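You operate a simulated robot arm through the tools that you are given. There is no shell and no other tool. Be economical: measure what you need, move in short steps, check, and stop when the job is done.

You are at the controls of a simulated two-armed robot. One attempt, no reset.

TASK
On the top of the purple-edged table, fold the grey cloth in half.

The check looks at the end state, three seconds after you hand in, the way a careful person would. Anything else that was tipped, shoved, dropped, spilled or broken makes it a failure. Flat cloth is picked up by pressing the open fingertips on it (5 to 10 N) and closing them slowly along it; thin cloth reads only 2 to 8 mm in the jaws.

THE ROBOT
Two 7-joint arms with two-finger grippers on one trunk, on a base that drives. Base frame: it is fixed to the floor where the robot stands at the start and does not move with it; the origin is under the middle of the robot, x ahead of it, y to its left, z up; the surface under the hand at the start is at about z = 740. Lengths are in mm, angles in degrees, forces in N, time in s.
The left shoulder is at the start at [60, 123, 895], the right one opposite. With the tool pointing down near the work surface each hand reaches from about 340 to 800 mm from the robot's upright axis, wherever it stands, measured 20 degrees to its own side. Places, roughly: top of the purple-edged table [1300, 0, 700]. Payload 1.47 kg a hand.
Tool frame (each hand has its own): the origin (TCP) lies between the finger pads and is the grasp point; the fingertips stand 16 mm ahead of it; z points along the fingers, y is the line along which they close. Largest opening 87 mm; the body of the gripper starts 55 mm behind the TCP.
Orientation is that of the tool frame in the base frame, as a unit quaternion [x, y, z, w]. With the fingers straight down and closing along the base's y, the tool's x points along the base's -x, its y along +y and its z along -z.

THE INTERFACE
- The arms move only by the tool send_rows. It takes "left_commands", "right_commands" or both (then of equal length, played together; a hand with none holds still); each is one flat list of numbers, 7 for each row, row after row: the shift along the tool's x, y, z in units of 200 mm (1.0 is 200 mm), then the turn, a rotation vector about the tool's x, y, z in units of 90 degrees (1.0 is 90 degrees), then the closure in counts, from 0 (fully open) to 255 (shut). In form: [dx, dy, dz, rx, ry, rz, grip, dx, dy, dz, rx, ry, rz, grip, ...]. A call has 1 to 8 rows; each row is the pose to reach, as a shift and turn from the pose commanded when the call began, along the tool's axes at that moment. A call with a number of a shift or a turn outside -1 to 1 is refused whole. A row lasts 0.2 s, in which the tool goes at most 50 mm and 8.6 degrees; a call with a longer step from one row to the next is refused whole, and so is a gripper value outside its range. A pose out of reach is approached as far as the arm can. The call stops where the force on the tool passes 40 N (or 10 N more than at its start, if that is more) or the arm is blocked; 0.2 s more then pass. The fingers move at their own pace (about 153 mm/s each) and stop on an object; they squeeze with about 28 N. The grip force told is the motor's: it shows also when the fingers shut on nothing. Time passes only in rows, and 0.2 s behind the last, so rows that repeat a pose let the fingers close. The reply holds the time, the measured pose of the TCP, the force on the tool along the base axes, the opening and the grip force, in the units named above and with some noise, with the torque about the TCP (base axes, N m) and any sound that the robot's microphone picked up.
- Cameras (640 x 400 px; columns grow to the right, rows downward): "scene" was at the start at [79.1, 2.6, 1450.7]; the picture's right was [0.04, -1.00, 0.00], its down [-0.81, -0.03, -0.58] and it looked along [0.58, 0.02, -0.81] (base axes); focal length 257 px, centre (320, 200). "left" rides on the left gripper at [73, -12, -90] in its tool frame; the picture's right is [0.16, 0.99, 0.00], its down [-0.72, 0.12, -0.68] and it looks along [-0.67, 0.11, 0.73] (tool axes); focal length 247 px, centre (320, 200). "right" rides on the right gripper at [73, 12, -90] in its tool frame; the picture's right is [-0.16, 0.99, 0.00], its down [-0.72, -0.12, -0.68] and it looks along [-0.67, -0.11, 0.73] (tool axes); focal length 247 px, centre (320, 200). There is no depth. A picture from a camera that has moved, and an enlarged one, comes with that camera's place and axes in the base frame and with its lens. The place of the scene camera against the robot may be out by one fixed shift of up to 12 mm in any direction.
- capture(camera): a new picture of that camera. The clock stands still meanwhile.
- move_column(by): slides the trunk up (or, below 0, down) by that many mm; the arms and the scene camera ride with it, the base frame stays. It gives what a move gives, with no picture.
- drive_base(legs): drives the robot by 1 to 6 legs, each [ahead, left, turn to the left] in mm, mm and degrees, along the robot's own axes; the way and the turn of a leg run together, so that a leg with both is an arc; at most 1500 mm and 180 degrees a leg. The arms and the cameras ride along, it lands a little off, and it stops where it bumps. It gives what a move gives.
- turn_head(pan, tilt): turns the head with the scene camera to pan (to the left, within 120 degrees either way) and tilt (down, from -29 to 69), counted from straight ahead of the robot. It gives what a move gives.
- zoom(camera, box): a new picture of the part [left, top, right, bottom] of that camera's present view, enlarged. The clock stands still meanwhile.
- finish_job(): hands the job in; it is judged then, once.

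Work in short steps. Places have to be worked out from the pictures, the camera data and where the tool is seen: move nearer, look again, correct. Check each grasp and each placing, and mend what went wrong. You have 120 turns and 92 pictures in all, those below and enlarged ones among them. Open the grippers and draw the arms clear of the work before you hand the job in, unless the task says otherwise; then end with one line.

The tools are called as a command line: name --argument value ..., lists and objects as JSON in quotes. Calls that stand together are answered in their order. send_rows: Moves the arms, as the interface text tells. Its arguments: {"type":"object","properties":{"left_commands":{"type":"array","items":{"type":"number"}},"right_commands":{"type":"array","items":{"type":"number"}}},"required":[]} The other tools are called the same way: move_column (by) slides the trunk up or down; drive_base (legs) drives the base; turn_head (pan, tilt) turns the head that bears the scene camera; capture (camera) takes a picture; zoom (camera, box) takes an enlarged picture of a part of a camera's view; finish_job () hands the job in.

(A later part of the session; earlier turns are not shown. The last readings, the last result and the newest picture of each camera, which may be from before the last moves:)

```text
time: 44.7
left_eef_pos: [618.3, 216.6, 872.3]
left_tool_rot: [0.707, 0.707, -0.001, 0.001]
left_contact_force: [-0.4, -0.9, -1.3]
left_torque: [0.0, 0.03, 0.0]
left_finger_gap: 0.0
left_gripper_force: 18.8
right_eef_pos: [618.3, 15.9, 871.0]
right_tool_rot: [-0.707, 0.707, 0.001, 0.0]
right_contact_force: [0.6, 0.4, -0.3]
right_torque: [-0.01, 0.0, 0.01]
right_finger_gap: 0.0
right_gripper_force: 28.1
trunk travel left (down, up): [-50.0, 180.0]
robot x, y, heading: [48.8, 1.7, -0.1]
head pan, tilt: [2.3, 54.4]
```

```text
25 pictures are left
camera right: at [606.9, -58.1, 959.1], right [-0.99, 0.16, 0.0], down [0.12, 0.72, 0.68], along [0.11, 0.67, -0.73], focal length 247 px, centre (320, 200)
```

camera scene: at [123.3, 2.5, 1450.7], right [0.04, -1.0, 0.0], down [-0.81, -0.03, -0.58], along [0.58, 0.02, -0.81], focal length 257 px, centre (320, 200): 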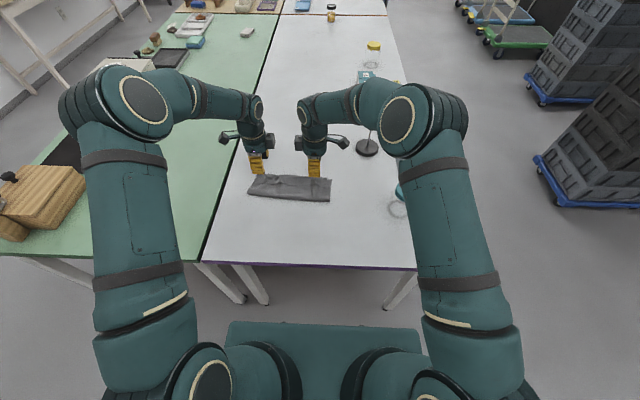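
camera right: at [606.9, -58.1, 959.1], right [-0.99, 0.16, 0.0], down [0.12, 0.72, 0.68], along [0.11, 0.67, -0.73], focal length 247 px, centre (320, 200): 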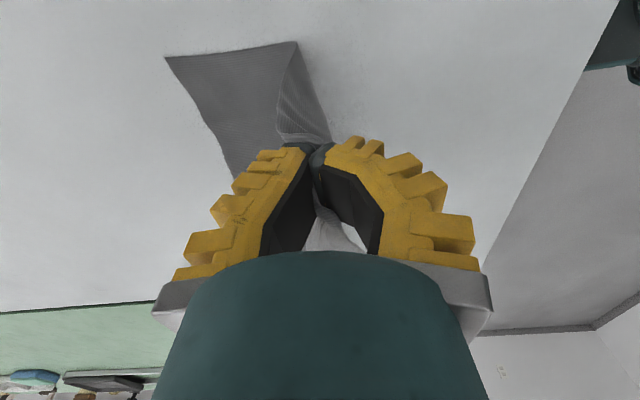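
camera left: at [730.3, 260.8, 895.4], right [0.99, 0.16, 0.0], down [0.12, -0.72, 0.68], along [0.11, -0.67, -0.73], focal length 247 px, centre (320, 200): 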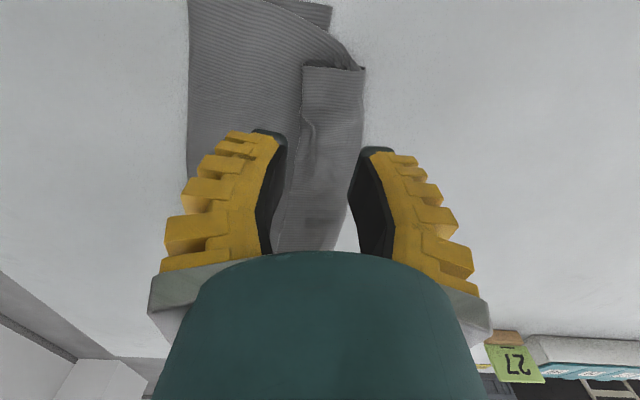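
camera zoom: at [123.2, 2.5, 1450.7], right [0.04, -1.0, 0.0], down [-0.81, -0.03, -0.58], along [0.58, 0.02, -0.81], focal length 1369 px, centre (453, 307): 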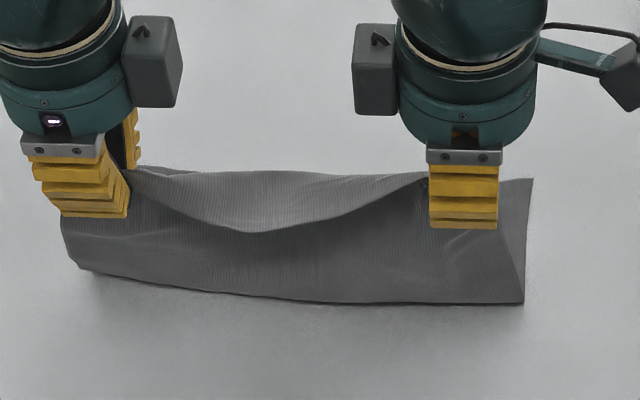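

The edge still hangs over the near side in the middle, so I'll continue to a full unfold. I'll lay the edge back down near x≈480 so the strip drops open on the near side.

send_rows --left_commands '[0, -0.12, 0.015, 0, 0, 0, 255, 0, -0.24, 0.05, 0, 0, 0, 255, 0, -0.36, 0.125, 0, 0, 0, 255, 0, -0.47, 0.225, 0, 0, 0, 255, 0, -0.56, 0.335, 0, 0, 0, 255, 0, -0.62, 0.44, 0, 0, 0, 255, 0, -0.62, 0.5, 0, 0, 0, 255, 0, -0.58, 0.54, 0, 0, 0, 255]' --right_commands '[0, 0.125, 0.015, 0, 0, 0, 255, 0, 0.25, 0.05, 0, 0, 0, 255, 0, 0.375, 0.125, 0, 0, 0, 255, 0, 0.49, 0.225, 0, 0, 0, 255, 0, 0.575, 0.335, 0, 0, 0, 255, 0, 0.635, 0.44, 0, 0, 0, 255, 0, 0.665, 0.5, 0, 0, 0, 255, 0, 0.665, 0.54, 0, 0, 0, 255]'

zoom --camera "scene" --box '[215, 140, 375, 250]'

```text
time: 46.5
left_eef_pos: [502.5, 217.8, 762.3]
left_tool_rot: [0.707, 0.707, 0.0, 0.001]
left_contact_force: [-1.5, -0.6, -1.3]
left_torque: [-0.03, -0.12, 0.02]
left_finger_gap: 0.0
left_gripper_force: 19.2
right_eef_pos: [485.3, 15.8, 762.4]
right_tool_rot: [0.707, -0.707, 0.0, 0.0]
right_contact_force: [0.3, -0.4, 0.5]
right_torque: [-0.02, -0.03, 0.01]
right_finger_gap: 0.0
right_gripper_force: 28.1
trunk travel left (down, up): [-50.0, 180.0]
robot x, y, heading: [43.1, 0.6, 0.1]
head pan, tilt: [2.3, 54.4]
```

```text
3.64 times, centred on (295, 195) of scene
camera zoom: at [123.6, 2.5, 1450.7], right [0.04, -1.0, 0.0], down [-0.81, -0.03, -0.58], along [0.58, 0.02, -0.81], focal length 934 px, centre (411, 218)
```

zoom: 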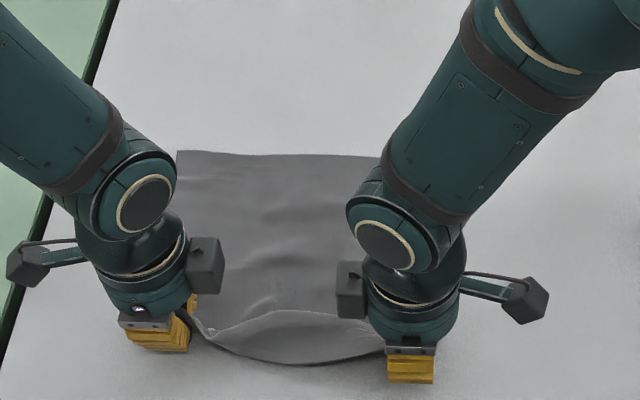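

The cloth is unfolded and flat, with the right hand still holding its edge. I'll release the left, raise it and look at its corner.

send_rows --left_commands '[0, 0, 0, 0, 0, 0, 240, 0, 0, 0, 0, 0, 0, 215, 0, 0, 0, 0, 0, 0, 190, 0, 0, -0.03, 0, 0, 0, 170, 0, 0, -0.15, 0, 0, 0, 170, 0, -0.05, -0.3, 0, 0, 0, 170]'

capture --camera "left"

zoom --camera "scene" --box '[215, 140, 375, 250]'

```text
time: 47.9
left_eef_pos: [489.7, 214.5, 823.9]
left_tool_rot: [0.706, 0.708, 0.0, 0.0]
left_contact_force: [0.3, 0.6, -0.2]
left_torque: [0.01, 0.02, 0.0]
left_finger_gap: 34.9
left_gripper_force: 4.0
right_eef_pos: [483.9, 16.3, 762.9]
right_tool_rot: [-0.707, 0.707, 0.0, 0.0]
right_contact_force: [-0.8, 0.0, 0.0]
right_torque: [0.0, 0.01, -0.01]
right_finger_gap: 0.0
right_gripper_force: 28.3
trunk travel left (down, up): [-50.0, 180.0]
robot x, y, heading: [41.8, -0.5, 0.1]
head pan, tilt: [2.3, 54.4]
```

```text
23 pictures are left
camera left: at [478.3, 287.5, 913.8], right [0.99, 0.16, 0.0], down [0.12, -0.72, 0.68], along [0.11, -0.67, -0.73], focal length 247 px, centre (320, 200)
```

left: 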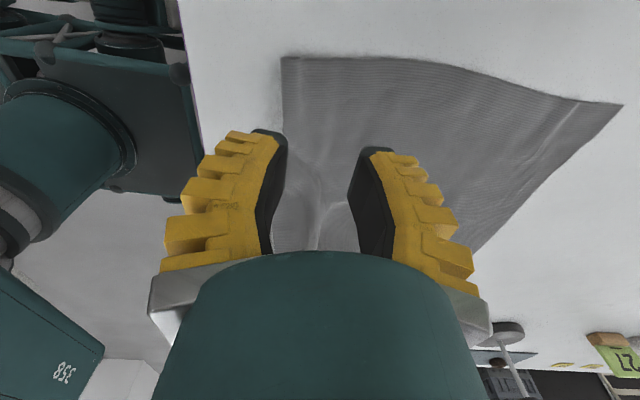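

```text
3.64 times, centred on (295, 195) of scene
camera zoom: at [122.5, 2.5, 1450.8], right [0.04, -1.0, 0.0], down [-0.81, -0.03, -0.58], along [0.58, 0.02, -0.81], focal length 934 px, centre (411, 218)
```

zoom: 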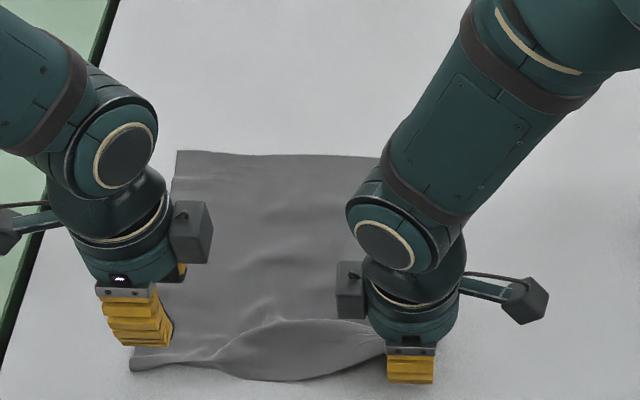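

The left near corner is at about (462,245), single layer with bare table outside. I'll take the left edge with the near finger on the table just outside it and the far finger on the cloth.

send_rows --left_commands '[0.037, -0.0885, 0.1, 0, 0, 0, 178, 0.037, -0.0885, 0.2, 0, 0, 0, 178, 0.037, -0.0885, 0.29, 0, 0, 0, 178, 0.037, -0.0885, 0.32, 0, 0, 0, 178, 0.037, -0.0885, 0.335, 0, 0, 0, 178]'

capture --camera "left"

```text
time: 49.1
left_eef_pos: [474.0, 223.4, 756.8]
left_tool_rot: [0.707, 0.707, 0.0, 0.001]
left_contact_force: [-0.4, -0.2, 4.3]
left_torque: [-0.01, -0.13, 0.03]
left_finger_gap: 33.3
left_gripper_force: 4.7
right_eef_pos: [484.5, 14.7, 762.2]
right_tool_rot: [-0.707, 0.707, 0.001, 0.0]
right_contact_force: [-0.9, 0.3, 0.0]
right_torque: [0.01, -0.01, -0.03]
right_finger_gap: 0.0
right_gripper_force: 28.1
trunk travel left (down, up): [-50.0, 180.0]
robot x, y, heading: [42.4, 1.3, 0.0]
head pan, tilt: [2.3, 54.4]
```

```text
21 pictures are left
camera left: at [462.2, 295.6, 846.4], right [0.99, 0.16, 0.0], down [0.11, -0.72, 0.68], along [0.11, -0.67, -0.73], focal length 247 px, centre (320, 200)
```

left: 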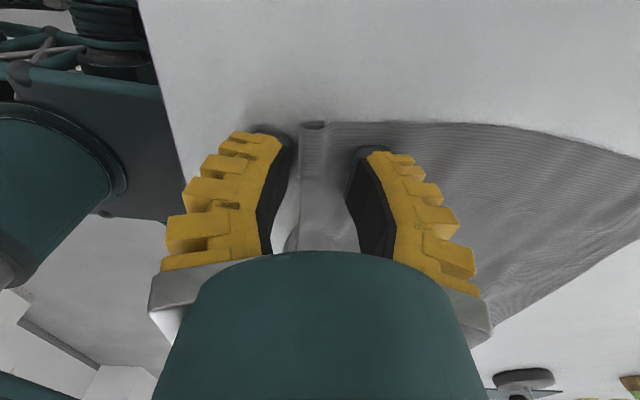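

There's a curl at the corner. I'll zoom in before closing.

zoom --camera "left" --box '[250, 100, 400, 200]'

```text
4.00 times, centred on (325, 150) of left
camera zoom: at [462.2, 295.6, 846.4], right [0.99, 0.16, 0.0], down [0.11, -0.72, 0.68], along [0.11, -0.67, -0.73], focal length 988 px, centre (300, 400)
```

zoom: 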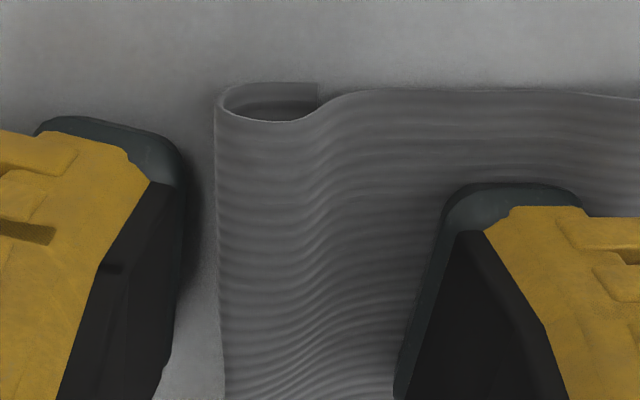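

About 20 mm is still tucked under at the left. I'll grip a single-layer ridge farther in (x≈508), lift so the tuck hangs open, and lay it back while moving away from the robot.

send_rows --left_commands '[0, 0, -0.06, 0, 0, 0, 178, 0, 0.17, -0.06, 0, 0, 0, 178, 0, 0.17, -0.01, 0, 0, 0, 178, 0, 0.17, 0.002, 0, 0, 0, 178, 0, 0.17, 0.002, 0, 0, 0, 200, 0, 0.17, 0.002, 0, 0, 0, 220, 0, 0.17, 0.002, 0, 0, 0, 240, 0, 0.17, 0.002, 0, 0, 0, 255]'

send_rows --left_commands '[0, 0, 0, 0, 0, 0, 255, 0, 0, -0.08, 0, 0, 0, 255, 0, 0, -0.18, 0, 0, 0, 255, 0, -0.02, -0.28, 0, 0, 0, 255, 0, -0.05, -0.38, 0, 0, 0, 255, 0, -0.05, -0.38, 0, 0, 0, 255]'

capture --camera "left"

```text
time: 50.9
left_eef_pos: [508.9, 222.9, 756.2]
left_tool_rot: [0.707, 0.707, 0.0, 0.001]
left_contact_force: [0.3, 0.3, 15.7]
left_torque: [0.02, -0.21, -0.01]
left_finger_gap: 0.2
left_gripper_force: 30.2
right_eef_pos: [485.5, 14.7, 762.8]
right_tool_rot: [0.707, -0.707, -0.001, 0.0]
right_contact_force: [0.0, 0.1, -1.0]
right_torque: [0.05, -0.02, -0.01]
right_finger_gap: 0.1
right_gripper_force: 28.1
trunk travel left (down, up): [-50.0, 180.0]
robot x, y, heading: [46.2, 0.8, -0.1]
head pan, tilt: [2.3, 54.4]
```

```text
time: 52.3
left_eef_pos: [498.2, 223.2, 831.1]
left_tool_rot: [0.707, 0.707, 0.0, 0.001]
left_contact_force: [-0.6, 0.5, 0.1]
left_torque: [0.0, 0.0, -0.02]
left_finger_gap: 0.1
left_gripper_force: 21.3
right_eef_pos: [484.6, 15.3, 762.6]
right_tool_rot: [0.708, -0.706, 0.0, 0.0]
right_contact_force: [0.8, -0.8, -0.2]
right_torque: [0.0, 0.03, -0.02]
right_finger_gap: 0.2
right_gripper_force: 28.5
trunk travel left (down, up): [-50.0, 180.0]
robot x, y, heading: [43.2, 1.9, 0.0]
head pan, tilt: [2.3, 54.4]
```

```text
19 pictures are left
camera left: at [486.3, 296.7, 921.7], right [0.99, 0.16, 0.0], down [0.12, -0.72, 0.68], along [0.11, -0.67, -0.73], focal length 247 px, centre (320, 200)
```

left: 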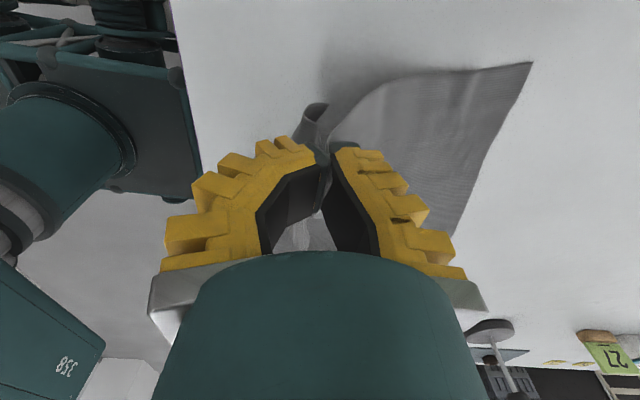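

Held, with the end strip hanging on the near side. I'll lower while moving ahead so friction lays the strip out toward the robot, then release.

send_rows --left_commands '[0, -0.05, 0.04, 0, 0, 0, 255, 0, -0.05, 0.1, 0, 0, 0, 255, 0, 0.02, 0.16, 0, 0, 0, 255, 0, 0.09, 0.22, 0, 0, 0, 255, 0, 0.16, 0.28, 0, 0, 0, 255, 0, 0.22, 0.33, 0, 0, 0, 255, 0, 0.25, 0.36, 0, 0, 0, 255, 0, 0.25, 0.365, 0, 0, 0, 255]'

capture --camera "left"

```text
time: 54.1
left_eef_pos: [548.9, 223.8, 759.4]
left_tool_rot: [0.707, 0.707, 0.0, 0.0]
left_contact_force: [0.2, 0.6, 1.0]
left_torque: [-0.05, 0.04, 0.0]
left_finger_gap: 0.2
left_gripper_force: 22.4
right_eef_pos: [485.9, 14.8, 762.5]
right_tool_rot: [0.707, -0.707, 0.0, 0.0]
right_contact_force: [0.0, 0.1, -0.2]
right_torque: [0.01, 0.0, -0.03]
right_finger_gap: 0.0
right_gripper_force: 28.1
trunk travel left (down, up): [-50.0, 180.0]
robot x, y, heading: [43.5, -0.6, 0.0]
head pan, tilt: [2.3, 54.4]
```

```text
18 pictures are left
camera left: at [535.6, 296.3, 848.6], right [0.99, 0.16, 0.0], down [0.12, -0.72, 0.68], along [0.11, -0.67, -0.73], focal length 247 px, centre (320, 200)
```

left: 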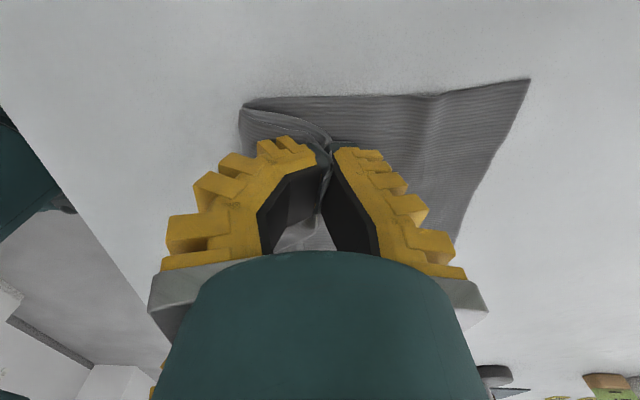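

I'll release here, lift, and look at the corner close up.

send_rows --left_commands '[0, 0, 0, 0, 0, 0, 240, 0, 0, 0, 0, 0, 0, 215, 0, 0, 0, 0, 0, 0, 178, 0, 0, -0.1, 0, 0, 0, 178, 0, -0.15, -0.3, 0, 0, 0, 178, 0, -0.35, -0.33, 0, 0, 0, 178]'

capture --camera "left"

```text
time: 55.5
left_eef_pos: [476.3, 222.5, 825.2]
left_tool_rot: [0.708, 0.707, 0.001, -0.001]
left_contact_force: [-0.8, 0.4, 0.2]
left_torque: [0.03, -0.02, 0.02]
left_finger_gap: 32.4
left_gripper_force: 4.2
right_eef_pos: [484.5, 14.9, 762.1]
right_tool_rot: [0.707, -0.707, 0.0, 0.0]
right_contact_force: [-0.4, -0.4, -0.4]
right_torque: [0.03, -0.01, -0.01]
right_finger_gap: 0.0
right_gripper_force: 27.9
trunk travel left (down, up): [-50.0, 180.0]
robot x, y, heading: [45.3, -1.8, 0.0]
head pan, tilt: [2.3, 54.4]
```

```text
17 pictures are left
camera left: at [465.0, 296.2, 915.7], right [0.99, 0.16, 0.0], down [0.12, -0.72, 0.68], along [0.11, -0.67, -0.73], focal length 247 px, centre (320, 200)
```

left: 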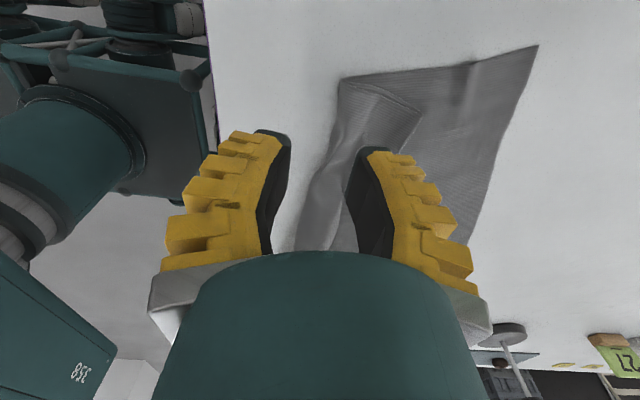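

I'll zoom on this corner to see whether it is single now.

zoom --camera "left" --box '[290, 40, 450, 160]'

zoom --camera "scene" --box '[225, 150, 365, 250]'

```text
3.33 times, centred on (370, 100) of left
camera zoom: at [465.0, 296.2, 915.7], right [0.99, 0.16, 0.0], down [0.12, -0.72, 0.68], along [0.11, -0.67, -0.73], focal length 823 px, centre (153, 533)
```

zoom: 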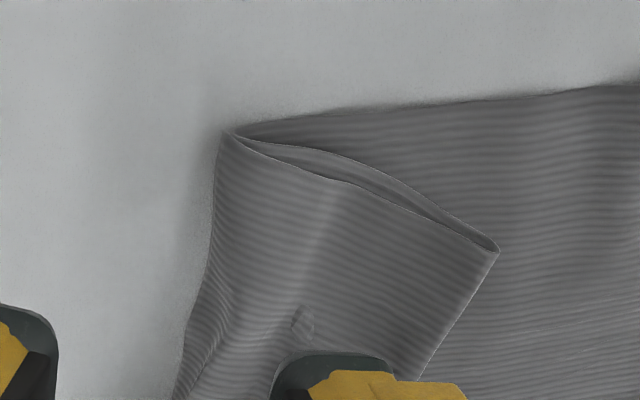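

```text
4.00 times, centred on (295, 200) of scene
camera zoom: at [122.9, 2.5, 1450.7], right [0.04, -1.0, 0.0], down [-0.81, -0.03, -0.58], along [0.58, 0.02, -0.81], focal length 1027 px, centre (420, 200)
```

zoom: 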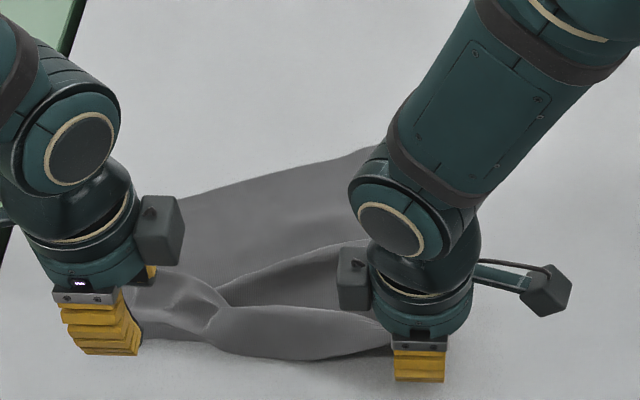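

The tuck has opened. What remains is a Z-fold: the end strip now lies on top, with its edge at x≈486 and the crease at x≈550. Pressing closed fingertips on that strip and dragging toward the robot should pull it flat.

send_rows --left_commands '[0, 0.12, 0, 0, 0, 0, 255, 0, 0.24, 0.1, 0, 0, 0, 255, 0, 0.24, 0.2, 0, 0, 0, 255, 0, 0.24, 0.3, 0, 0, 0, 255, 0, 0.24, 0.325, 0, 0, 0, 255, 0, 0.24, 0.335, 0, 0, 0, 255]'

```text
time: 56.9
left_eef_pos: [526.1, 224.7, 757.8]
left_tool_rot: [0.707, 0.707, 0.001, 0.001]
left_contact_force: [0.0, 0.9, 3.7]
left_torque: [0.0, -0.05, -0.03]
left_finger_gap: 0.0
left_gripper_force: 28.4
right_eef_pos: [484.7, 15.0, 762.8]
right_tool_rot: [-0.707, 0.707, 0.001, 0.0]
right_contact_force: [0.3, 1.3, 0.1]
right_torque: [0.04, 0.01, -0.02]
right_finger_gap: 0.0
right_gripper_force: 28.4
trunk travel left (down, up): [-50.0, 180.0]
robot x, y, heading: [47.2, 2.1, 0.2]
head pan, tilt: [2.3, 54.4]
```

Contact is 3.7 N. Now drag toward the robot.

send_rows --left_commands '[0, -0.06, 0.004, 0, 0, 0, 255, 0, -0.12, 0.004, 0, 0, 0, 255, 0, -0.18, 0.004, 0, 0, 0, 255, 0, -0.24, 0.004, 0, 0, 0, 255, 0, -0.3, 0.004, 0, 0, 0, 255, 0, -0.35, 0.004, 0, 0, 0, 255, 0, -0.35, -0.1, 0, 0, 0, 255, 0, -0.35, -0.3, 0, 0, 0, 255]'

capture --camera "left"

zoom --camera "scene" --box '[225, 150, 365, 250]'

```text
time: 58.7
left_eef_pos: [454.4, 225.1, 817.6]
left_tool_rot: [0.707, 0.707, 0.0, 0.0]
left_contact_force: [-0.3, 0.1, -0.2]
left_torque: [0.0, 0.01, 0.0]
left_finger_gap: 0.0
left_gripper_force: 27.8
right_eef_pos: [483.9, 16.5, 762.3]
right_tool_rot: [-0.707, 0.707, 0.0, 0.001]
right_contact_force: [0.1, -0.5, 0.4]
right_torque: [0.01, -0.02, -0.01]
right_finger_gap: 0.0
right_gripper_force: 27.9
trunk travel left (down, up): [-50.0, 180.0]
robot x, y, heading: [44.7, 1.7, -0.1]
head pan, tilt: [2.3, 54.4]
```

```text
14 pictures are left
camera left: at [443.0, 298.1, 908.0], right [0.99, 0.16, 0.0], down [0.12, -0.72, 0.68], along [0.11, -0.67, -0.73], focal length 247 px, centre (320, 200)
```

left: 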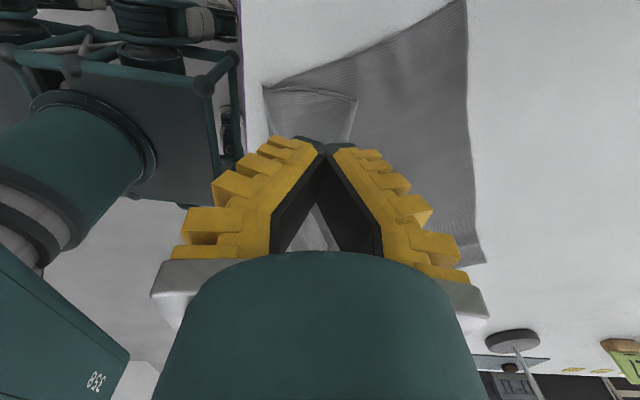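

```text
4.00 times, centred on (295, 200) of scene
camera zoom: at [122.5, 2.5, 1450.8], right [0.04, -1.0, 0.0], down [-0.81, -0.03, -0.58], along [0.58, 0.02, -0.81], focal length 1027 px, centre (420, 200)
```

zoom: 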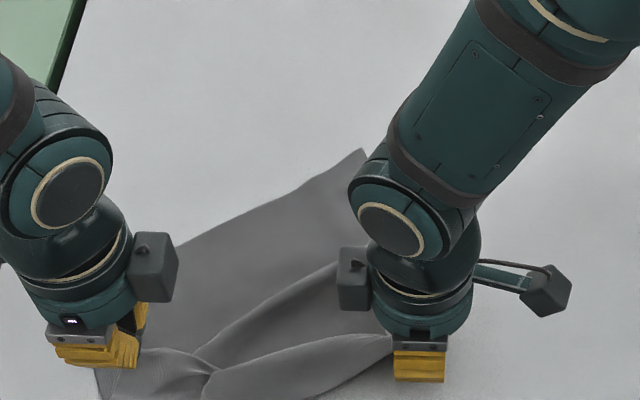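

Dragging moved the whole left side and the Z-fold remains. The far edge, though, is clean and single. New plan: grip the far edge with both hands and lift the whole cloth so gravity hangs it flat. Then I'll lay it down and fold in one motion. First I'll release the right hand and retract both.

send_rows --right_commands '[0, 0, 0, 0, 0, 0, 235, 0, 0, 0, 0, 0, 0, 205, 0, 0, -0.02, 0, 0, 0, 178, 0, 0, -0.2, 0, 0, 0, 178, 0.1, 0, -0.4, 0, 0, 0, 178, 0.3, 0, -0.5, 0, 0, 0, 178, 0.5, 0, -0.6, 0, 0, 0, 178, 0.7, 0, -0.7, 0, 0, 0, 178]' --left_commands '[0, 0, 0, 0, 0, 0, 255, 0, 0, -0.1, 0, 0, 0, 240, 0.1, 0, -0.2, 0, 0, 0, 220, 0.2, 0, -0.3, 0, 0, 0, 200, 0.4, 0, -0.4, 0, 0, 0, 178, 0.6, 0, -0.4, 0, 0, 0, 178, 0.8, 0, -0.4, 0, 0, 0, 178, 0.8, 0, -0.4, 0, 0, 0, 178]'

zoom --camera "scene" --box '[220, 150, 380, 260]'

```text
time: 60.5
left_eef_pos: [453.8, 385.4, 896.0]
left_tool_rot: [0.707, 0.707, 0.0, -0.001]
left_contact_force: [-0.3, -1.0, 0.6]
left_torque: [0.01, -0.01, -0.03]
left_finger_gap: 32.6
left_gripper_force: 4.4
right_eef_pos: [485.0, -124.4, 902.2]
right_tool_rot: [0.707, -0.707, 0.0, 0.0]
right_contact_force: [-0.2, -1.3, -0.3]
right_torque: [-0.03, 0.02, -0.01]
right_finger_gap: 32.5
right_gripper_force: 5.0
trunk travel left (down, up): [-50.0, 180.0]
robot x, y, heading: [41.1, -1.1, -0.3]
head pan, tilt: [2.3, 54.4]
```

```text
3.64 times, centred on (300, 205) of scene
camera zoom: at [122.8, 1.4, 1450.7], right [0.04, -1.0, 0.0], down [-0.81, -0.03, -0.58], along [0.58, 0.02, -0.81], focal length 934 px, centre (393, 182)
```

zoom: 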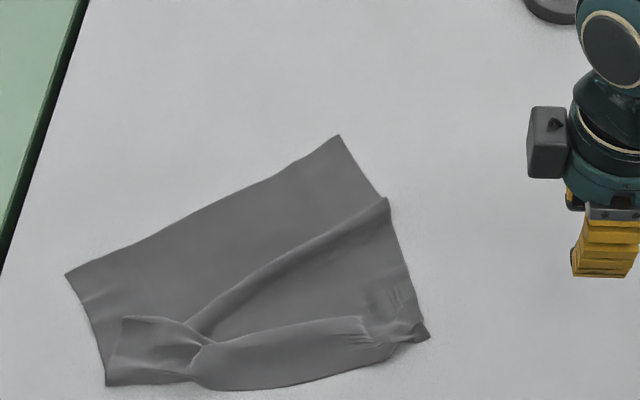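

The far edge is clean, running from about (521,303) to (684,75), rotated ~35°. I'll yaw both hands by 35° to close across it, and hover over grip points 28 mm in from each corner.

send_rows --left_commands '[-0.08, 0.05, 0.03, 0, 0, -0.057, 178, -0.16, 0.1, 0.08, 0, 0, -0.114, 178, -0.25, 0.15, 0.15, 0, 0, -0.171, 178, -0.33, 0.2, 0.22, 0, 0, -0.228, 178, -0.41, 0.26, 0.3, 0, 0, -0.285, 178, -0.49, 0.31, 0.38, 0, 0, -0.342, 178, -0.57, 0.356, 0.45, 0, 0, -0.395, 178]' --right_commands '[-0.14, -0.12, 0, 0, 0, -0.057, 178, -0.28, -0.24, 0, 0, 0, -0.114, 178, -0.42, -0.36, 0.05, 0, 0, -0.171, 178, -0.57, -0.49, 0.1, 0, 0, -0.228, 178, -0.71, -0.61, 0.2, 0, 0, -0.285, 178, -0.86, -0.73, 0.3, 0, 0, -0.342, 178, -1.0, -0.8525, 0.4, 0, 0, -0.395, 178]'

capture --camera "left"

capture --camera "right"

```text
time: 62.1
left_eef_pos: [529.7, 270.9, 807.0]
left_tool_rot: [0.457, 0.889, -0.001, -0.001]
left_contact_force: [-0.1, -0.8, -0.6]
left_torque: [0.0, 0.01, 0.01]
left_finger_gap: 32.7
left_gripper_force: 4.5
right_eef_pos: [655.7, 77.7, 821.3]
right_tool_rot: [0.889, -0.457, -0.001, 0.0]
right_contact_force: [0.5, -0.5, 0.2]
right_torque: [0.0, 0.03, 0.02]
right_finger_gap: 32.3
right_gripper_force: 4.4
trunk travel left (down, up): [-50.0, 180.0]
robot x, y, heading: [39.9, -3.8, 0.0]
head pan, tilt: [2.3, 54.4]
```

```text
11 pictures are left
camera left: at [476.6, 323.8, 896.8], right [0.71, 0.7, 0.0], down [0.52, -0.52, 0.68], along [0.48, -0.48, -0.73], focal length 247 px, centre (320, 200)
```

left: 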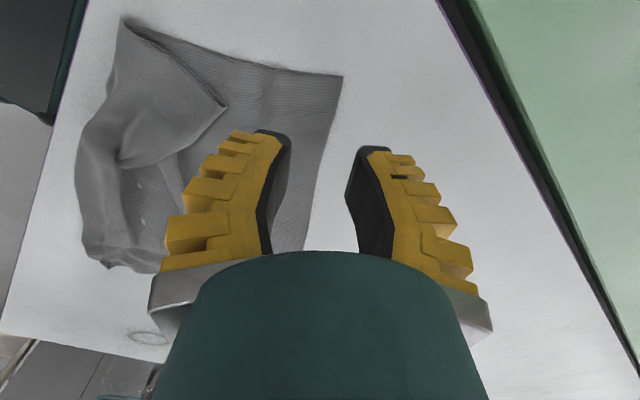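

```text
10 pictures are left
camera right: at [688.6, 10.4, 910.9], right [-0.89, -0.45, 0.0], down [-0.33, 0.66, 0.68], along [-0.3, 0.61, -0.73], focal length 247 px, centre (320, 200)
```

right: 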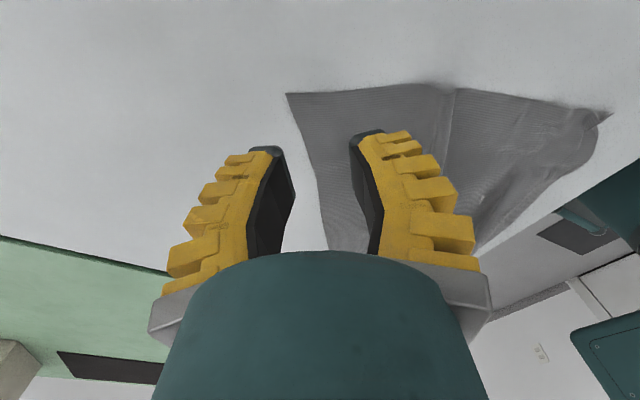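

Both corner estimates are confirmed. I'll fine-adjust and lower to light contact.

send_rows --left_commands '[0, -0.0175, 0.1, 0, 0, 0, 178, 0, -0.0175, 0.2, 0, 0, 0, 178, 0, -0.0175, 0.235, 0, 0, 0, 178, 0, -0.0175, 0.25, 0, 0, 0, 178]' --right_commands '[-0.046, -0.033, 0.1, 0, 0, 0, 178, -0.046, -0.033, 0.22, 0, 0, 0, 178, -0.046, -0.033, 0.305, 0, 0, 0, 178, -0.046, -0.033, 0.32, 0, 0, 0, 178]'

```text
time: 63.1
left_eef_pos: [524.0, 267.4, 760.0]
left_tool_rot: [0.457, 0.889, 0.001, 0.0]
left_contact_force: [0.1, 0.3, 0.3]
left_torque: [0.02, 0.02, 0.0]
left_finger_gap: 32.3
left_gripper_force: 4.7
right_eef_pos: [655.9, 87.5, 759.5]
right_tool_rot: [0.889, -0.458, 0.0, 0.0]
right_contact_force: [-0.4, 0.0, 0.0]
right_torque: [0.0, 0.03, 0.03]
right_finger_gap: 32.7
right_gripper_force: 4.3
trunk travel left (down, up): [-50.0, 180.0]
robot x, y, heading: [46.2, 0.4, -0.2]
head pan, tilt: [2.3, 54.4]
```

I'll press ~3.5 mm more and close slowly.

send_rows --left_commands '[0, 0, 0.012, 0, 0, 0, 178, 0, 0, 0.019, 0, 0, 0, 178, 0, 0, 0.019, 0, 0, 0, 192, 0, 0, 0.019, 0, 0, 0, 206, 0, 0, 0.019, 0, 0, 0, 220, 0, 0, 0.019, 0, 0, 0, 234, 0, 0, 0.019, 0, 0, 0, 255, 0, 0, 0.019, 0, 0, 0, 255]' --right_commands '[0, 0, 0.01, 0, 0, 0, 178, 0, 0, 0.017, 0, 0, 0, 178, 0, 0, 0.017, 0, 0, 0, 192, 0, 0, 0.017, 0, 0, 0, 206, 0, 0, 0.017, 0, 0, 0, 220, 0, 0, 0.017, 0, 0, 0, 234, 0, 0, 0.017, 0, 0, 0, 255, 0, 0, 0.017, 0, 0, 0, 255]'

send_rows --left_commands '[0, 0, -0.05, 0, 0, 0, 255, 0, 0, -0.12, 0, 0, 0, 255, 0, 0, -0.2, 0, 0, 0, 255, 0, 0, -0.3, 0, 0, 0, 255]' --right_commands '[0, 0, -0.05, 0, 0, 0, 255, 0, 0, -0.12, 0, 0, 0, 255, 0, 0, -0.2, 0, 0, 0, 255, 0, 0, -0.3, 0, 0, 0, 255]'

zoom --camera "scene" --box '[220, 130, 380, 250]'

```text
time: 64.9
left_eef_pos: [524.2, 269.5, 754.6]
left_tool_rot: [0.457, 0.889, 0.001, 0.001]
left_contact_force: [0.1, 2.5, 6.4]
left_torque: [-0.07, 0.21, 0.02]
left_finger_gap: 0.2
left_gripper_force: 22.5
right_eef_pos: [655.0, 87.2, 756.5]
right_tool_rot: [0.889, -0.458, 0.0, 0.0]
right_contact_force: [-0.3, 0.1, 5.7]
right_torque: [-0.03, 0.03, -0.01]
right_finger_gap: 0.0
right_gripper_force: 27.6
trunk travel left (down, up): [-50.0, 180.0]
robot x, y, heading: [47.6, 2.2, -0.0]
head pan, tilt: [2.3, 54.4]
```

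```text
time: 65.9
left_eef_pos: [523.7, 269.9, 814.9]
left_tool_rot: [0.457, 0.889, -0.001, 0.001]
left_contact_force: [-0.7, 0.1, 0.2]
left_torque: [0.02, -0.01, -0.02]
left_finger_gap: 0.9
left_gripper_force: 29.7
right_eef_pos: [655.1, 85.7, 815.0]
right_tool_rot: [0.89, -0.457, 0.0, 0.001]
right_contact_force: [0.5, -0.2, 1.0]
right_torque: [0.0, -0.01, -0.03]
right_finger_gap: 0.2
right_gripper_force: 28.0
trunk travel left (down, up): [-50.0, 180.0]
robot x, y, heading: [42.5, 1.2, -0.1]
head pan, tilt: [2.3, 54.4]
```

```text
3.33 times, centred on (300, 190) of scene
camera zoom: at [122.7, 2.5, 1450.7], right [0.04, -1.0, 0.0], down [-0.81, -0.03, -0.58], along [0.58, 0.02, -0.81], focal length 856 px, centre (387, 233)
```

zoom: 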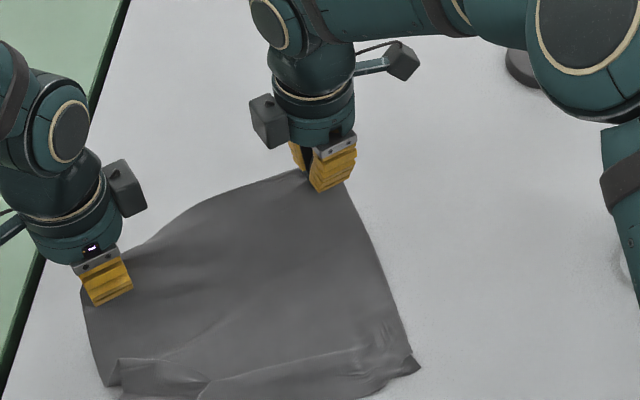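

Both hands hold the far edge. I'll lift straight up so the whole cloth hangs and gravity opens the folds.

send_rows --left_commands '[0, 0, -0.12, 0, 0, 0, 255, 0, 0, -0.25, 0, 0, 0, 255, 0, 0, -0.37, 0, 0, 0, 255, 0, 0, -0.5, 0, 0, 0, 255, 0, 0, -0.62, 0, 0, 0, 255, 0, 0, -0.75, 0, 0, 0, 255, 0, 0, -0.87, 0, 0, 0, 255, 0, 0, -1.0, 0, 0, 0, 255]' --right_commands '[0, 0, -0.12, 0, 0, 0, 255, 0, 0, -0.25, 0, 0, 0, 255, 0, 0, -0.37, 0, 0, 0, 255, 0, 0, -0.5, 0, 0, 0, 255, 0, 0, -0.62, 0, 0, 0, 255, 0, 0, -0.75, 0, 0, 0, 255, 0, 0, -0.87, 0, 0, 0, 255, 0, 0, -1.0, 0, 0, 0, 255]'

send_rows --left_commands '[0, 0, -0.12, 0, 0, 0, 255, 0, 0, -0.2, 0, 0, 0, 255, 0, 0, -0.2, 0, 0, 0, 255]' --right_commands '[0, 0, -0.12, 0, 0, 0, 255, 0, 0, -0.2, 0, 0, 0, 255, 0, 0, -0.2, 0, 0, 0, 255]'

capture --camera "scene"

```text
time: 67.7
left_eef_pos: [522.8, 267.9, 1013.9]
left_tool_rot: [0.458, 0.889, 0.0, 0.0]
left_contact_force: [-0.9, -0.5, -0.3]
left_torque: [-0.02, -0.03, 0.0]
left_finger_gap: 2.0
left_gripper_force: 27.4
right_eef_pos: [655.4, 88.5, 1017.2]
right_tool_rot: [0.89, -0.457, 0.0, 0.0]
right_contact_force: [0.3, -0.7, 0.8]
right_torque: [-0.02, 0.0, -0.03]
right_finger_gap: 0.0
right_gripper_force: 28.1
trunk travel left (down, up): [-50.0, 180.0]
robot x, y, heading: [42.2, 4.9, 0.1]
head pan, tilt: [2.3, 54.4]
```

```text
time: 68.5
left_eef_pos: [523.9, 268.4, 1052.8]
left_tool_rot: [0.458, 0.889, 0.0, 0.0]
left_contact_force: [0.7, -0.2, 0.0]
left_torque: [0.03, -0.03, 0.01]
left_finger_gap: 0.0
left_gripper_force: 27.0
right_eef_pos: [655.3, 86.1, 1053.8]
right_tool_rot: [0.889, -0.458, 0.0, -0.001]
right_contact_force: [1.2, 0.3, 0.4]
right_torque: [-0.01, -0.02, -0.01]
right_finger_gap: 0.0
right_gripper_force: 27.8
trunk travel left (down, up): [-50.0, 180.0]
robot x, y, heading: [44.6, 2.5, -0.0]
head pan, tilt: [2.3, 54.4]
```

```text
8 pictures are left
camera scene: at [123.2, 2.5, 1450.7], right [0.04, -1.0, 0.0], down [-0.81, -0.03, -0.58], along [0.58, 0.02, -0.81], focal length 257 px, centre (320, 200)
```

scene: 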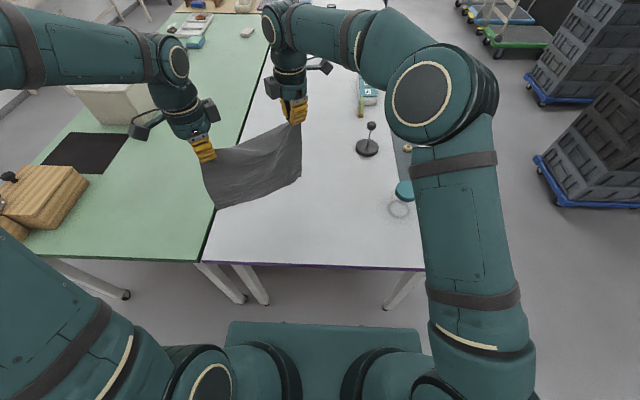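

The cloth hangs open and flat from both hands. I'll turn it square to the table and bring it over x≈500, keeping it clear above the table.

send_rows --left_commands '[-0.015, -0.03, 0, 0, 0, 0.05, 255, -0.03, -0.06, 0, 0, 0, 0.1, 255, -0.044, -0.09, 0, 0, 0, 0.15, 255, -0.058, -0.12, 0, 0, 0, 0.2, 255, -0.073, -0.15, 0, 0, 0, 0.25, 255, -0.088, -0.18, 0, 0, 0, 0.3, 255, -0.103, -0.21, 0, 0, 0, 0.35, 255, -0.117, -0.2315, 0, 0, 0, 0.395, 255]' --right_commands '[-0.012, 0.11, 0, 0, 0, 0.05, 255, -0.024, 0.22, 0, 0, 0, 0.1, 255, -0.036, 0.33, 0, 0, 0, 0.15, 255, -0.048, 0.44, 0, 0, 0, 0.2, 255, -0.06, 0.55, 0, 0, 0, 0.25, 255, -0.072, 0.67, 0, 0, 0, 0.3, 255, -0.084, 0.78, 0, 0, 0, 0.35, 255, -0.093, 0.886, 0, 0, 0, 0.395, 255]'

send_rows --left_commands '[0, 0, 0, 0, 0, 0, 255, 0, 0, 0, 0, 0, 0, 255, 0, 0, 0, 0, 0, 0, 255, 0, 0, 0, 0, 0, 0, 255, 0, 0, 0.04, 0, 0, 0, 255, 0, 0, 0.08, 0, 0, 0, 255]' --right_commands '[0, 0, 0, 0, 0, 0, 255, 0, 0, 0, 0, 0, 0, 255, 0, 0, 0, 0, 0, 0, 255, 0, 0, 0, 0, 0, 0, 255, 0, 0, 0.04, 0, 0, 0, 255, 0, 0, 0.08, 0, 0, 0, 255]'

capture --camera "scene"

```text
time: 70.3
left_eef_pos: [499.6, 221.7, 1054.7]
left_tool_rot: [0.708, 0.706, 0.0, 0.0]
left_contact_force: [1.4, -0.1, 0.0]
left_torque: [0.01, 0.05, 0.04]
left_finger_gap: 0.3
left_gripper_force: 23.3
right_eef_pos: [502.0, -1.4, 1054.4]
right_tool_rot: [-0.706, 0.708, 0.0, 0.0]
right_contact_force: [0.1, -0.6, 0.6]
right_torque: [-0.01, -0.03, -0.02]
right_finger_gap: 0.0
right_gripper_force: 27.7
trunk travel left (down, up): [-50.0, 180.0]
robot x, y, heading: [37.9, -1.2, -0.0]
head pan, tilt: [2.3, 54.4]
```

```text
time: 71.7
left_eef_pos: [501.7, 223.0, 1038.2]
left_tool_rot: [0.707, 0.707, 0.0, 0.001]
left_contact_force: [-0.1, 0.0, 0.5]
left_torque: [0.03, -0.01, 0.01]
left_finger_gap: 0.9
left_gripper_force: 27.5
right_eef_pos: [501.6, -1.7, 1037.6]
right_tool_rot: [-0.707, 0.707, -0.001, 0.0]
right_contact_force: [0.8, 0.0, 0.5]
right_torque: [0.01, 0.01, 0.0]
right_finger_gap: 0.0
right_gripper_force: 27.8
trunk travel left (down, up): [-50.0, 180.0]
robot x, y, heading: [43.8, -4.6, -0.1]
head pan, tilt: [2.3, 54.4]
```

```text
7 pictures are left
camera scene: at [123.4, 2.5, 1450.7], right [0.04, -1.0, 0.0], down [-0.81, -0.03, -0.58], along [0.58, 0.02, -0.81], focal length 257 px, centre (320, 200)
```

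scene: 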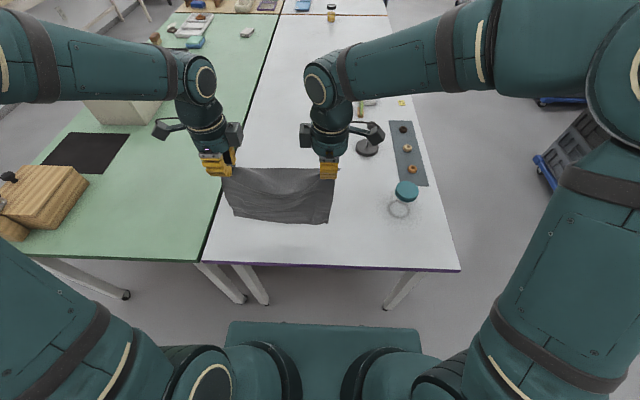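

The cloth hangs nicely. I'll take one closer look at its lower edge before laying it.

zoom --camera "scene" --box '[210, 155, 350, 240]'

```text
4.57 times, centred on (280, 198) of scene
camera zoom: at [123.4, 2.5, 1450.7], right [0.04, -1.0, 0.0], down [-0.81, -0.03, -0.58], along [0.58, 0.02, -0.81], focal length 1174 px, centre (503, 211)
```

zoom: 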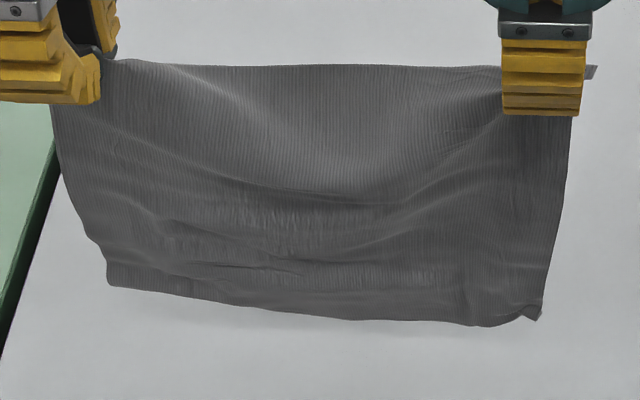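

The sheet is open with only small curls at the lower corners. A brief gentle shake in the air should drop them.

send_rows --left_commands '[0, 0, -0.24, 0, 0, 0, 255, 0, 0, -0.06, 0, 0, 0, 255, 0, 0, -0.28, 0, 0, 0, 255, 0, 0, -0.08, 0, 0, 0, 255, 0, 0, -0.3, 0, 0, 0, 255, 0, 0, -0.1, 0, 0, 0, 255, 0, 0, -0.06, 0, 0, 0, 255, 0, 0, -0.06, 0, 0, 0, 255]' --right_commands '[0, 0, -0.24, 0, 0, 0, 255, 0, 0, -0.06, 0, 0, 0, 255, 0, 0, -0.28, 0, 0, 0, 255, 0, 0, -0.08, 0, 0, 0, 255, 0, 0, -0.3, 0, 0, 0, 255, 0, 0, -0.1, 0, 0, 0, 255, 0, 0, -0.06, 0, 0, 0, 255, 0, 0, -0.06, 0, 0, 0, 255]'

send_rows --left_commands '[0, 0, 0, 0, 0, 0, 255, 0, 0, 0, 0, 0, 0, 255, 0, 0, 0, 0, 0, 0, 255, 0, 0, 0, 0, 0, 0, 255]' --right_commands '[0, 0, 0, 0, 0, 0, 255, 0, 0, 0, 0, 0, 0, 255, 0, 0, 0, 0, 0, 0, 255, 0, 0, 0, 0, 0, 0, 255]'

zoom --camera "scene" --box '[210, 155, 350, 240]'

```text
time: 73.5
left_eef_pos: [502.3, 222.6, 1049.9]
left_tool_rot: [0.707, 0.707, 0.0, -0.001]
left_contact_force: [0.0, -0.3, -0.5]
left_torque: [0.0, -0.01, 0.0]
left_finger_gap: 1.2
left_gripper_force: 29.7
right_eef_pos: [502.2, 1.0, 1051.4]
right_tool_rot: [0.707, -0.707, -0.001, 0.001]
right_contact_force: [-0.2, -0.6, -0.6]
right_torque: [0.04, -0.02, 0.0]
right_finger_gap: 0.0
right_gripper_force: 28.3
trunk travel left (down, up): [-50.0, 180.0]
robot x, y, heading: [46.5, -1.0, -0.1]
head pan, tilt: [2.3, 54.4]
```

```text
time: 74.5
left_eef_pos: [499.9, 223.8, 1050.4]
left_tool_rot: [0.707, 0.707, -0.001, 0.0]
left_contact_force: [0.1, 0.6, -0.6]
left_torque: [0.02, 0.01, 0.02]
left_finger_gap: 0.5
left_gripper_force: 29.2
right_eef_pos: [501.9, 1.0, 1051.2]
right_tool_rot: [-0.707, 0.707, 0.0, 0.0]
right_contact_force: [1.4, -0.7, -0.9]
right_torque: [0.03, 0.0, 0.02]
right_finger_gap: 0.0
right_gripper_force: 27.2
trunk travel left (down, up): [-50.0, 180.0]
robot x, y, heading: [44.0, -3.4, 0.1]
head pan, tilt: [2.3, 54.4]
```

```text
4.57 times, centred on (280, 198) of scene
camera zoom: at [123.2, 2.5, 1450.7], right [0.04, -1.0, 0.0], down [-0.81, -0.03, -0.58], along [0.58, 0.02, -0.81], focal length 1174 px, centre (503, 211)
```

zoom: 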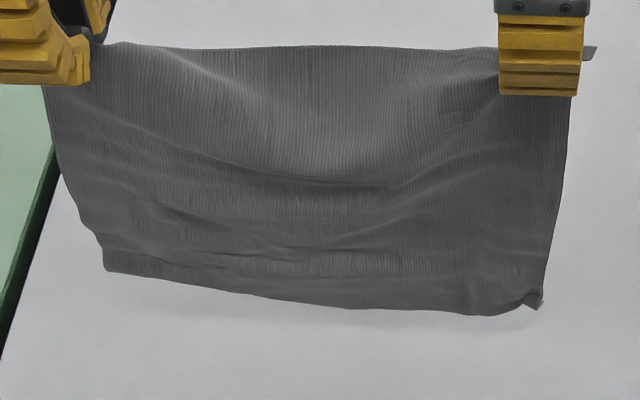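

The hang looks shorter than the full length, so pleats may remain. The left wrist camera sees the sheet edge-on, so I'll use one picture there.

capture --camera "left"

```text
4 pictures are left
camera left: at [488.4, 296.3, 1140.2], right [0.99, 0.16, 0.0], down [0.12, -0.72, 0.68], along [0.11, -0.67, -0.73], focal length 247 px, centre (320, 200)
```

left: 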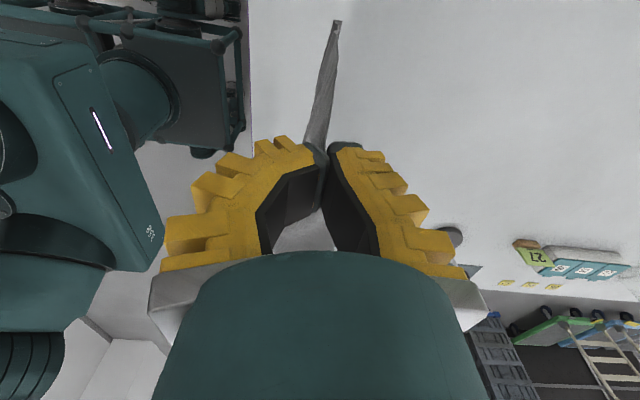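

The sheet is essentially single and straight, with only a slight residual at one corner. I'll lay it down: near edge lands around x≈490, hands lowering while moving ahead.

send_rows --left_commands '[0, 0, 0.08, 0, 0, 0, 255, 0, 0, 0.16, 0, 0, 0, 255, 0, 0, 0.23, 0, 0, 0, 255]' --right_commands '[0, 0, 0.08, 0, 0, 0, 255, 0, 0, 0.16, 0, 0, 0, 255, 0, 0, 0.23, 0, 0, 0, 255]'

send_rows --left_commands '[0, 0.075, 0.125, 0, 0, 0, 255, 0, 0.2, 0.275, 0, 0, 0, 255, 0, 0.35, 0.425, 0, 0, 0, 255, 0, 0.525, 0.55, 0, 0, 0, 255, 0, 0.7, 0.665, 0, 0, 0, 255, 0, 0.875, 0.775, 0, 0, 0, 255, 0, 1.0, 0.85, 0, 0, 0, 255, 0, 1.0, 0.9, 0, 0, 0, 255]' --right_commands '[0, -0.075, 0.125, 0, 0, 0, 255, 0, -0.2, 0.275, 0, 0, 0, 255, 0, -0.35, 0.425, 0, 0, 0, 255, 0, -0.525, 0.55, 0, 0, 0, 255, 0, -0.7, 0.665, 0, 0, 0, 255, 0, -0.875, 0.775, 0, 0, 0, 255, 0, -1.0, 0.85, 0, 0, 0, 255, 0, -1.0, 0.9, 0, 0, 0, 255]'

send_rows --left_commands '[0, 0.06, 0.02, 0, 0, 0, 255, 0, 0.12, 0.03, 0, 0, 0, 255, 0, 0.18, 0.03, 0, 0, 0, 255]' --right_commands '[0, -0.06, 0.02, 0, 0, 0, 255, 0, -0.12, 0.03, 0, 0, 0, 255, 0, -0.18, 0.03, 0, 0, 0, 255]'

zoom --camera "scene" --box '[210, 140, 370, 240]'

```text
time: 75.3
left_eef_pos: [501.4, 224.3, 1003.4]
left_tool_rot: [0.708, 0.706, 0.0, 0.0]
left_contact_force: [4.0, -0.4, 0.1]
left_torque: [-0.01, -0.01, 0.04]
left_finger_gap: 0.0
left_gripper_force: 28.4
right_eef_pos: [501.4, -1.3, 1003.4]
right_tool_rot: [-0.707, 0.708, 0.0, 0.0]
right_contact_force: [0.5, -0.1, -0.3]
right_torque: [-0.01, -0.02, 0.0]
right_finger_gap: 0.0
right_gripper_force: 27.6
trunk travel left (down, up): [-50.0, 180.0]
robot x, y, heading: [43.5, 0.9, 0.3]
head pan, tilt: [2.3, 54.4]
```

```text
time: 77.1
left_eef_pos: [698.6, 223.3, 823.4]
left_tool_rot: [0.707, 0.707, -0.001, 0.0]
left_contact_force: [0.7, 0.7, -1.4]
left_torque: [-0.01, 0.0, 0.0]
left_finger_gap: 0.0
left_gripper_force: 23.8
right_eef_pos: [701.4, -2.1, 825.4]
right_tool_rot: [-0.707, 0.707, -0.001, 0.0]
right_contact_force: [-0.6, 0.6, -0.9]
right_torque: [0.01, -0.02, 0.0]
right_finger_gap: 0.2
right_gripper_force: 27.9
trunk travel left (down, up): [-50.0, 180.0]
robot x, y, heading: [45.9, 5.2, -0.0]
head pan, tilt: [2.3, 54.4]
```

```text
time: 77.9
left_eef_pos: [735.6, 223.9, 818.1]
left_tool_rot: [0.707, 0.707, 0.0, -0.001]
left_contact_force: [0.2, -0.2, 0.9]
left_torque: [0.0, 0.05, 0.02]
left_finger_gap: 0.0
left_gripper_force: 30.1
right_eef_pos: [737.7, -0.8, 817.8]
right_tool_rot: [-0.707, 0.707, 0.001, -0.001]
right_contact_force: [-0.9, 0.1, -0.1]
right_torque: [0.0, -0.03, 0.0]
right_finger_gap: 0.3
right_gripper_force: 28.0
trunk travel left (down, up): [-50.0, 180.0]
robot x, y, heading: [46.1, -1.6, -0.2]
head pan, tilt: [2.3, 54.4]
```

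```text
4.00 times, centred on (290, 190) of scene
camera zoom: at [123.6, 2.5, 1450.6], right [0.04, -1.0, 0.0], down [-0.81, -0.03, -0.58], along [0.58, 0.02, -0.81], focal length 1027 px, centre (440, 240)
```

zoom: 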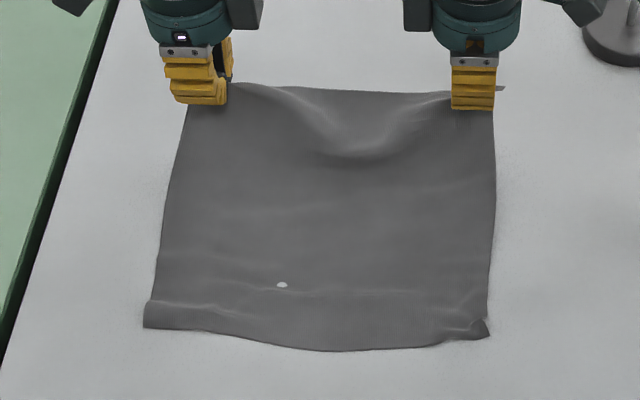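

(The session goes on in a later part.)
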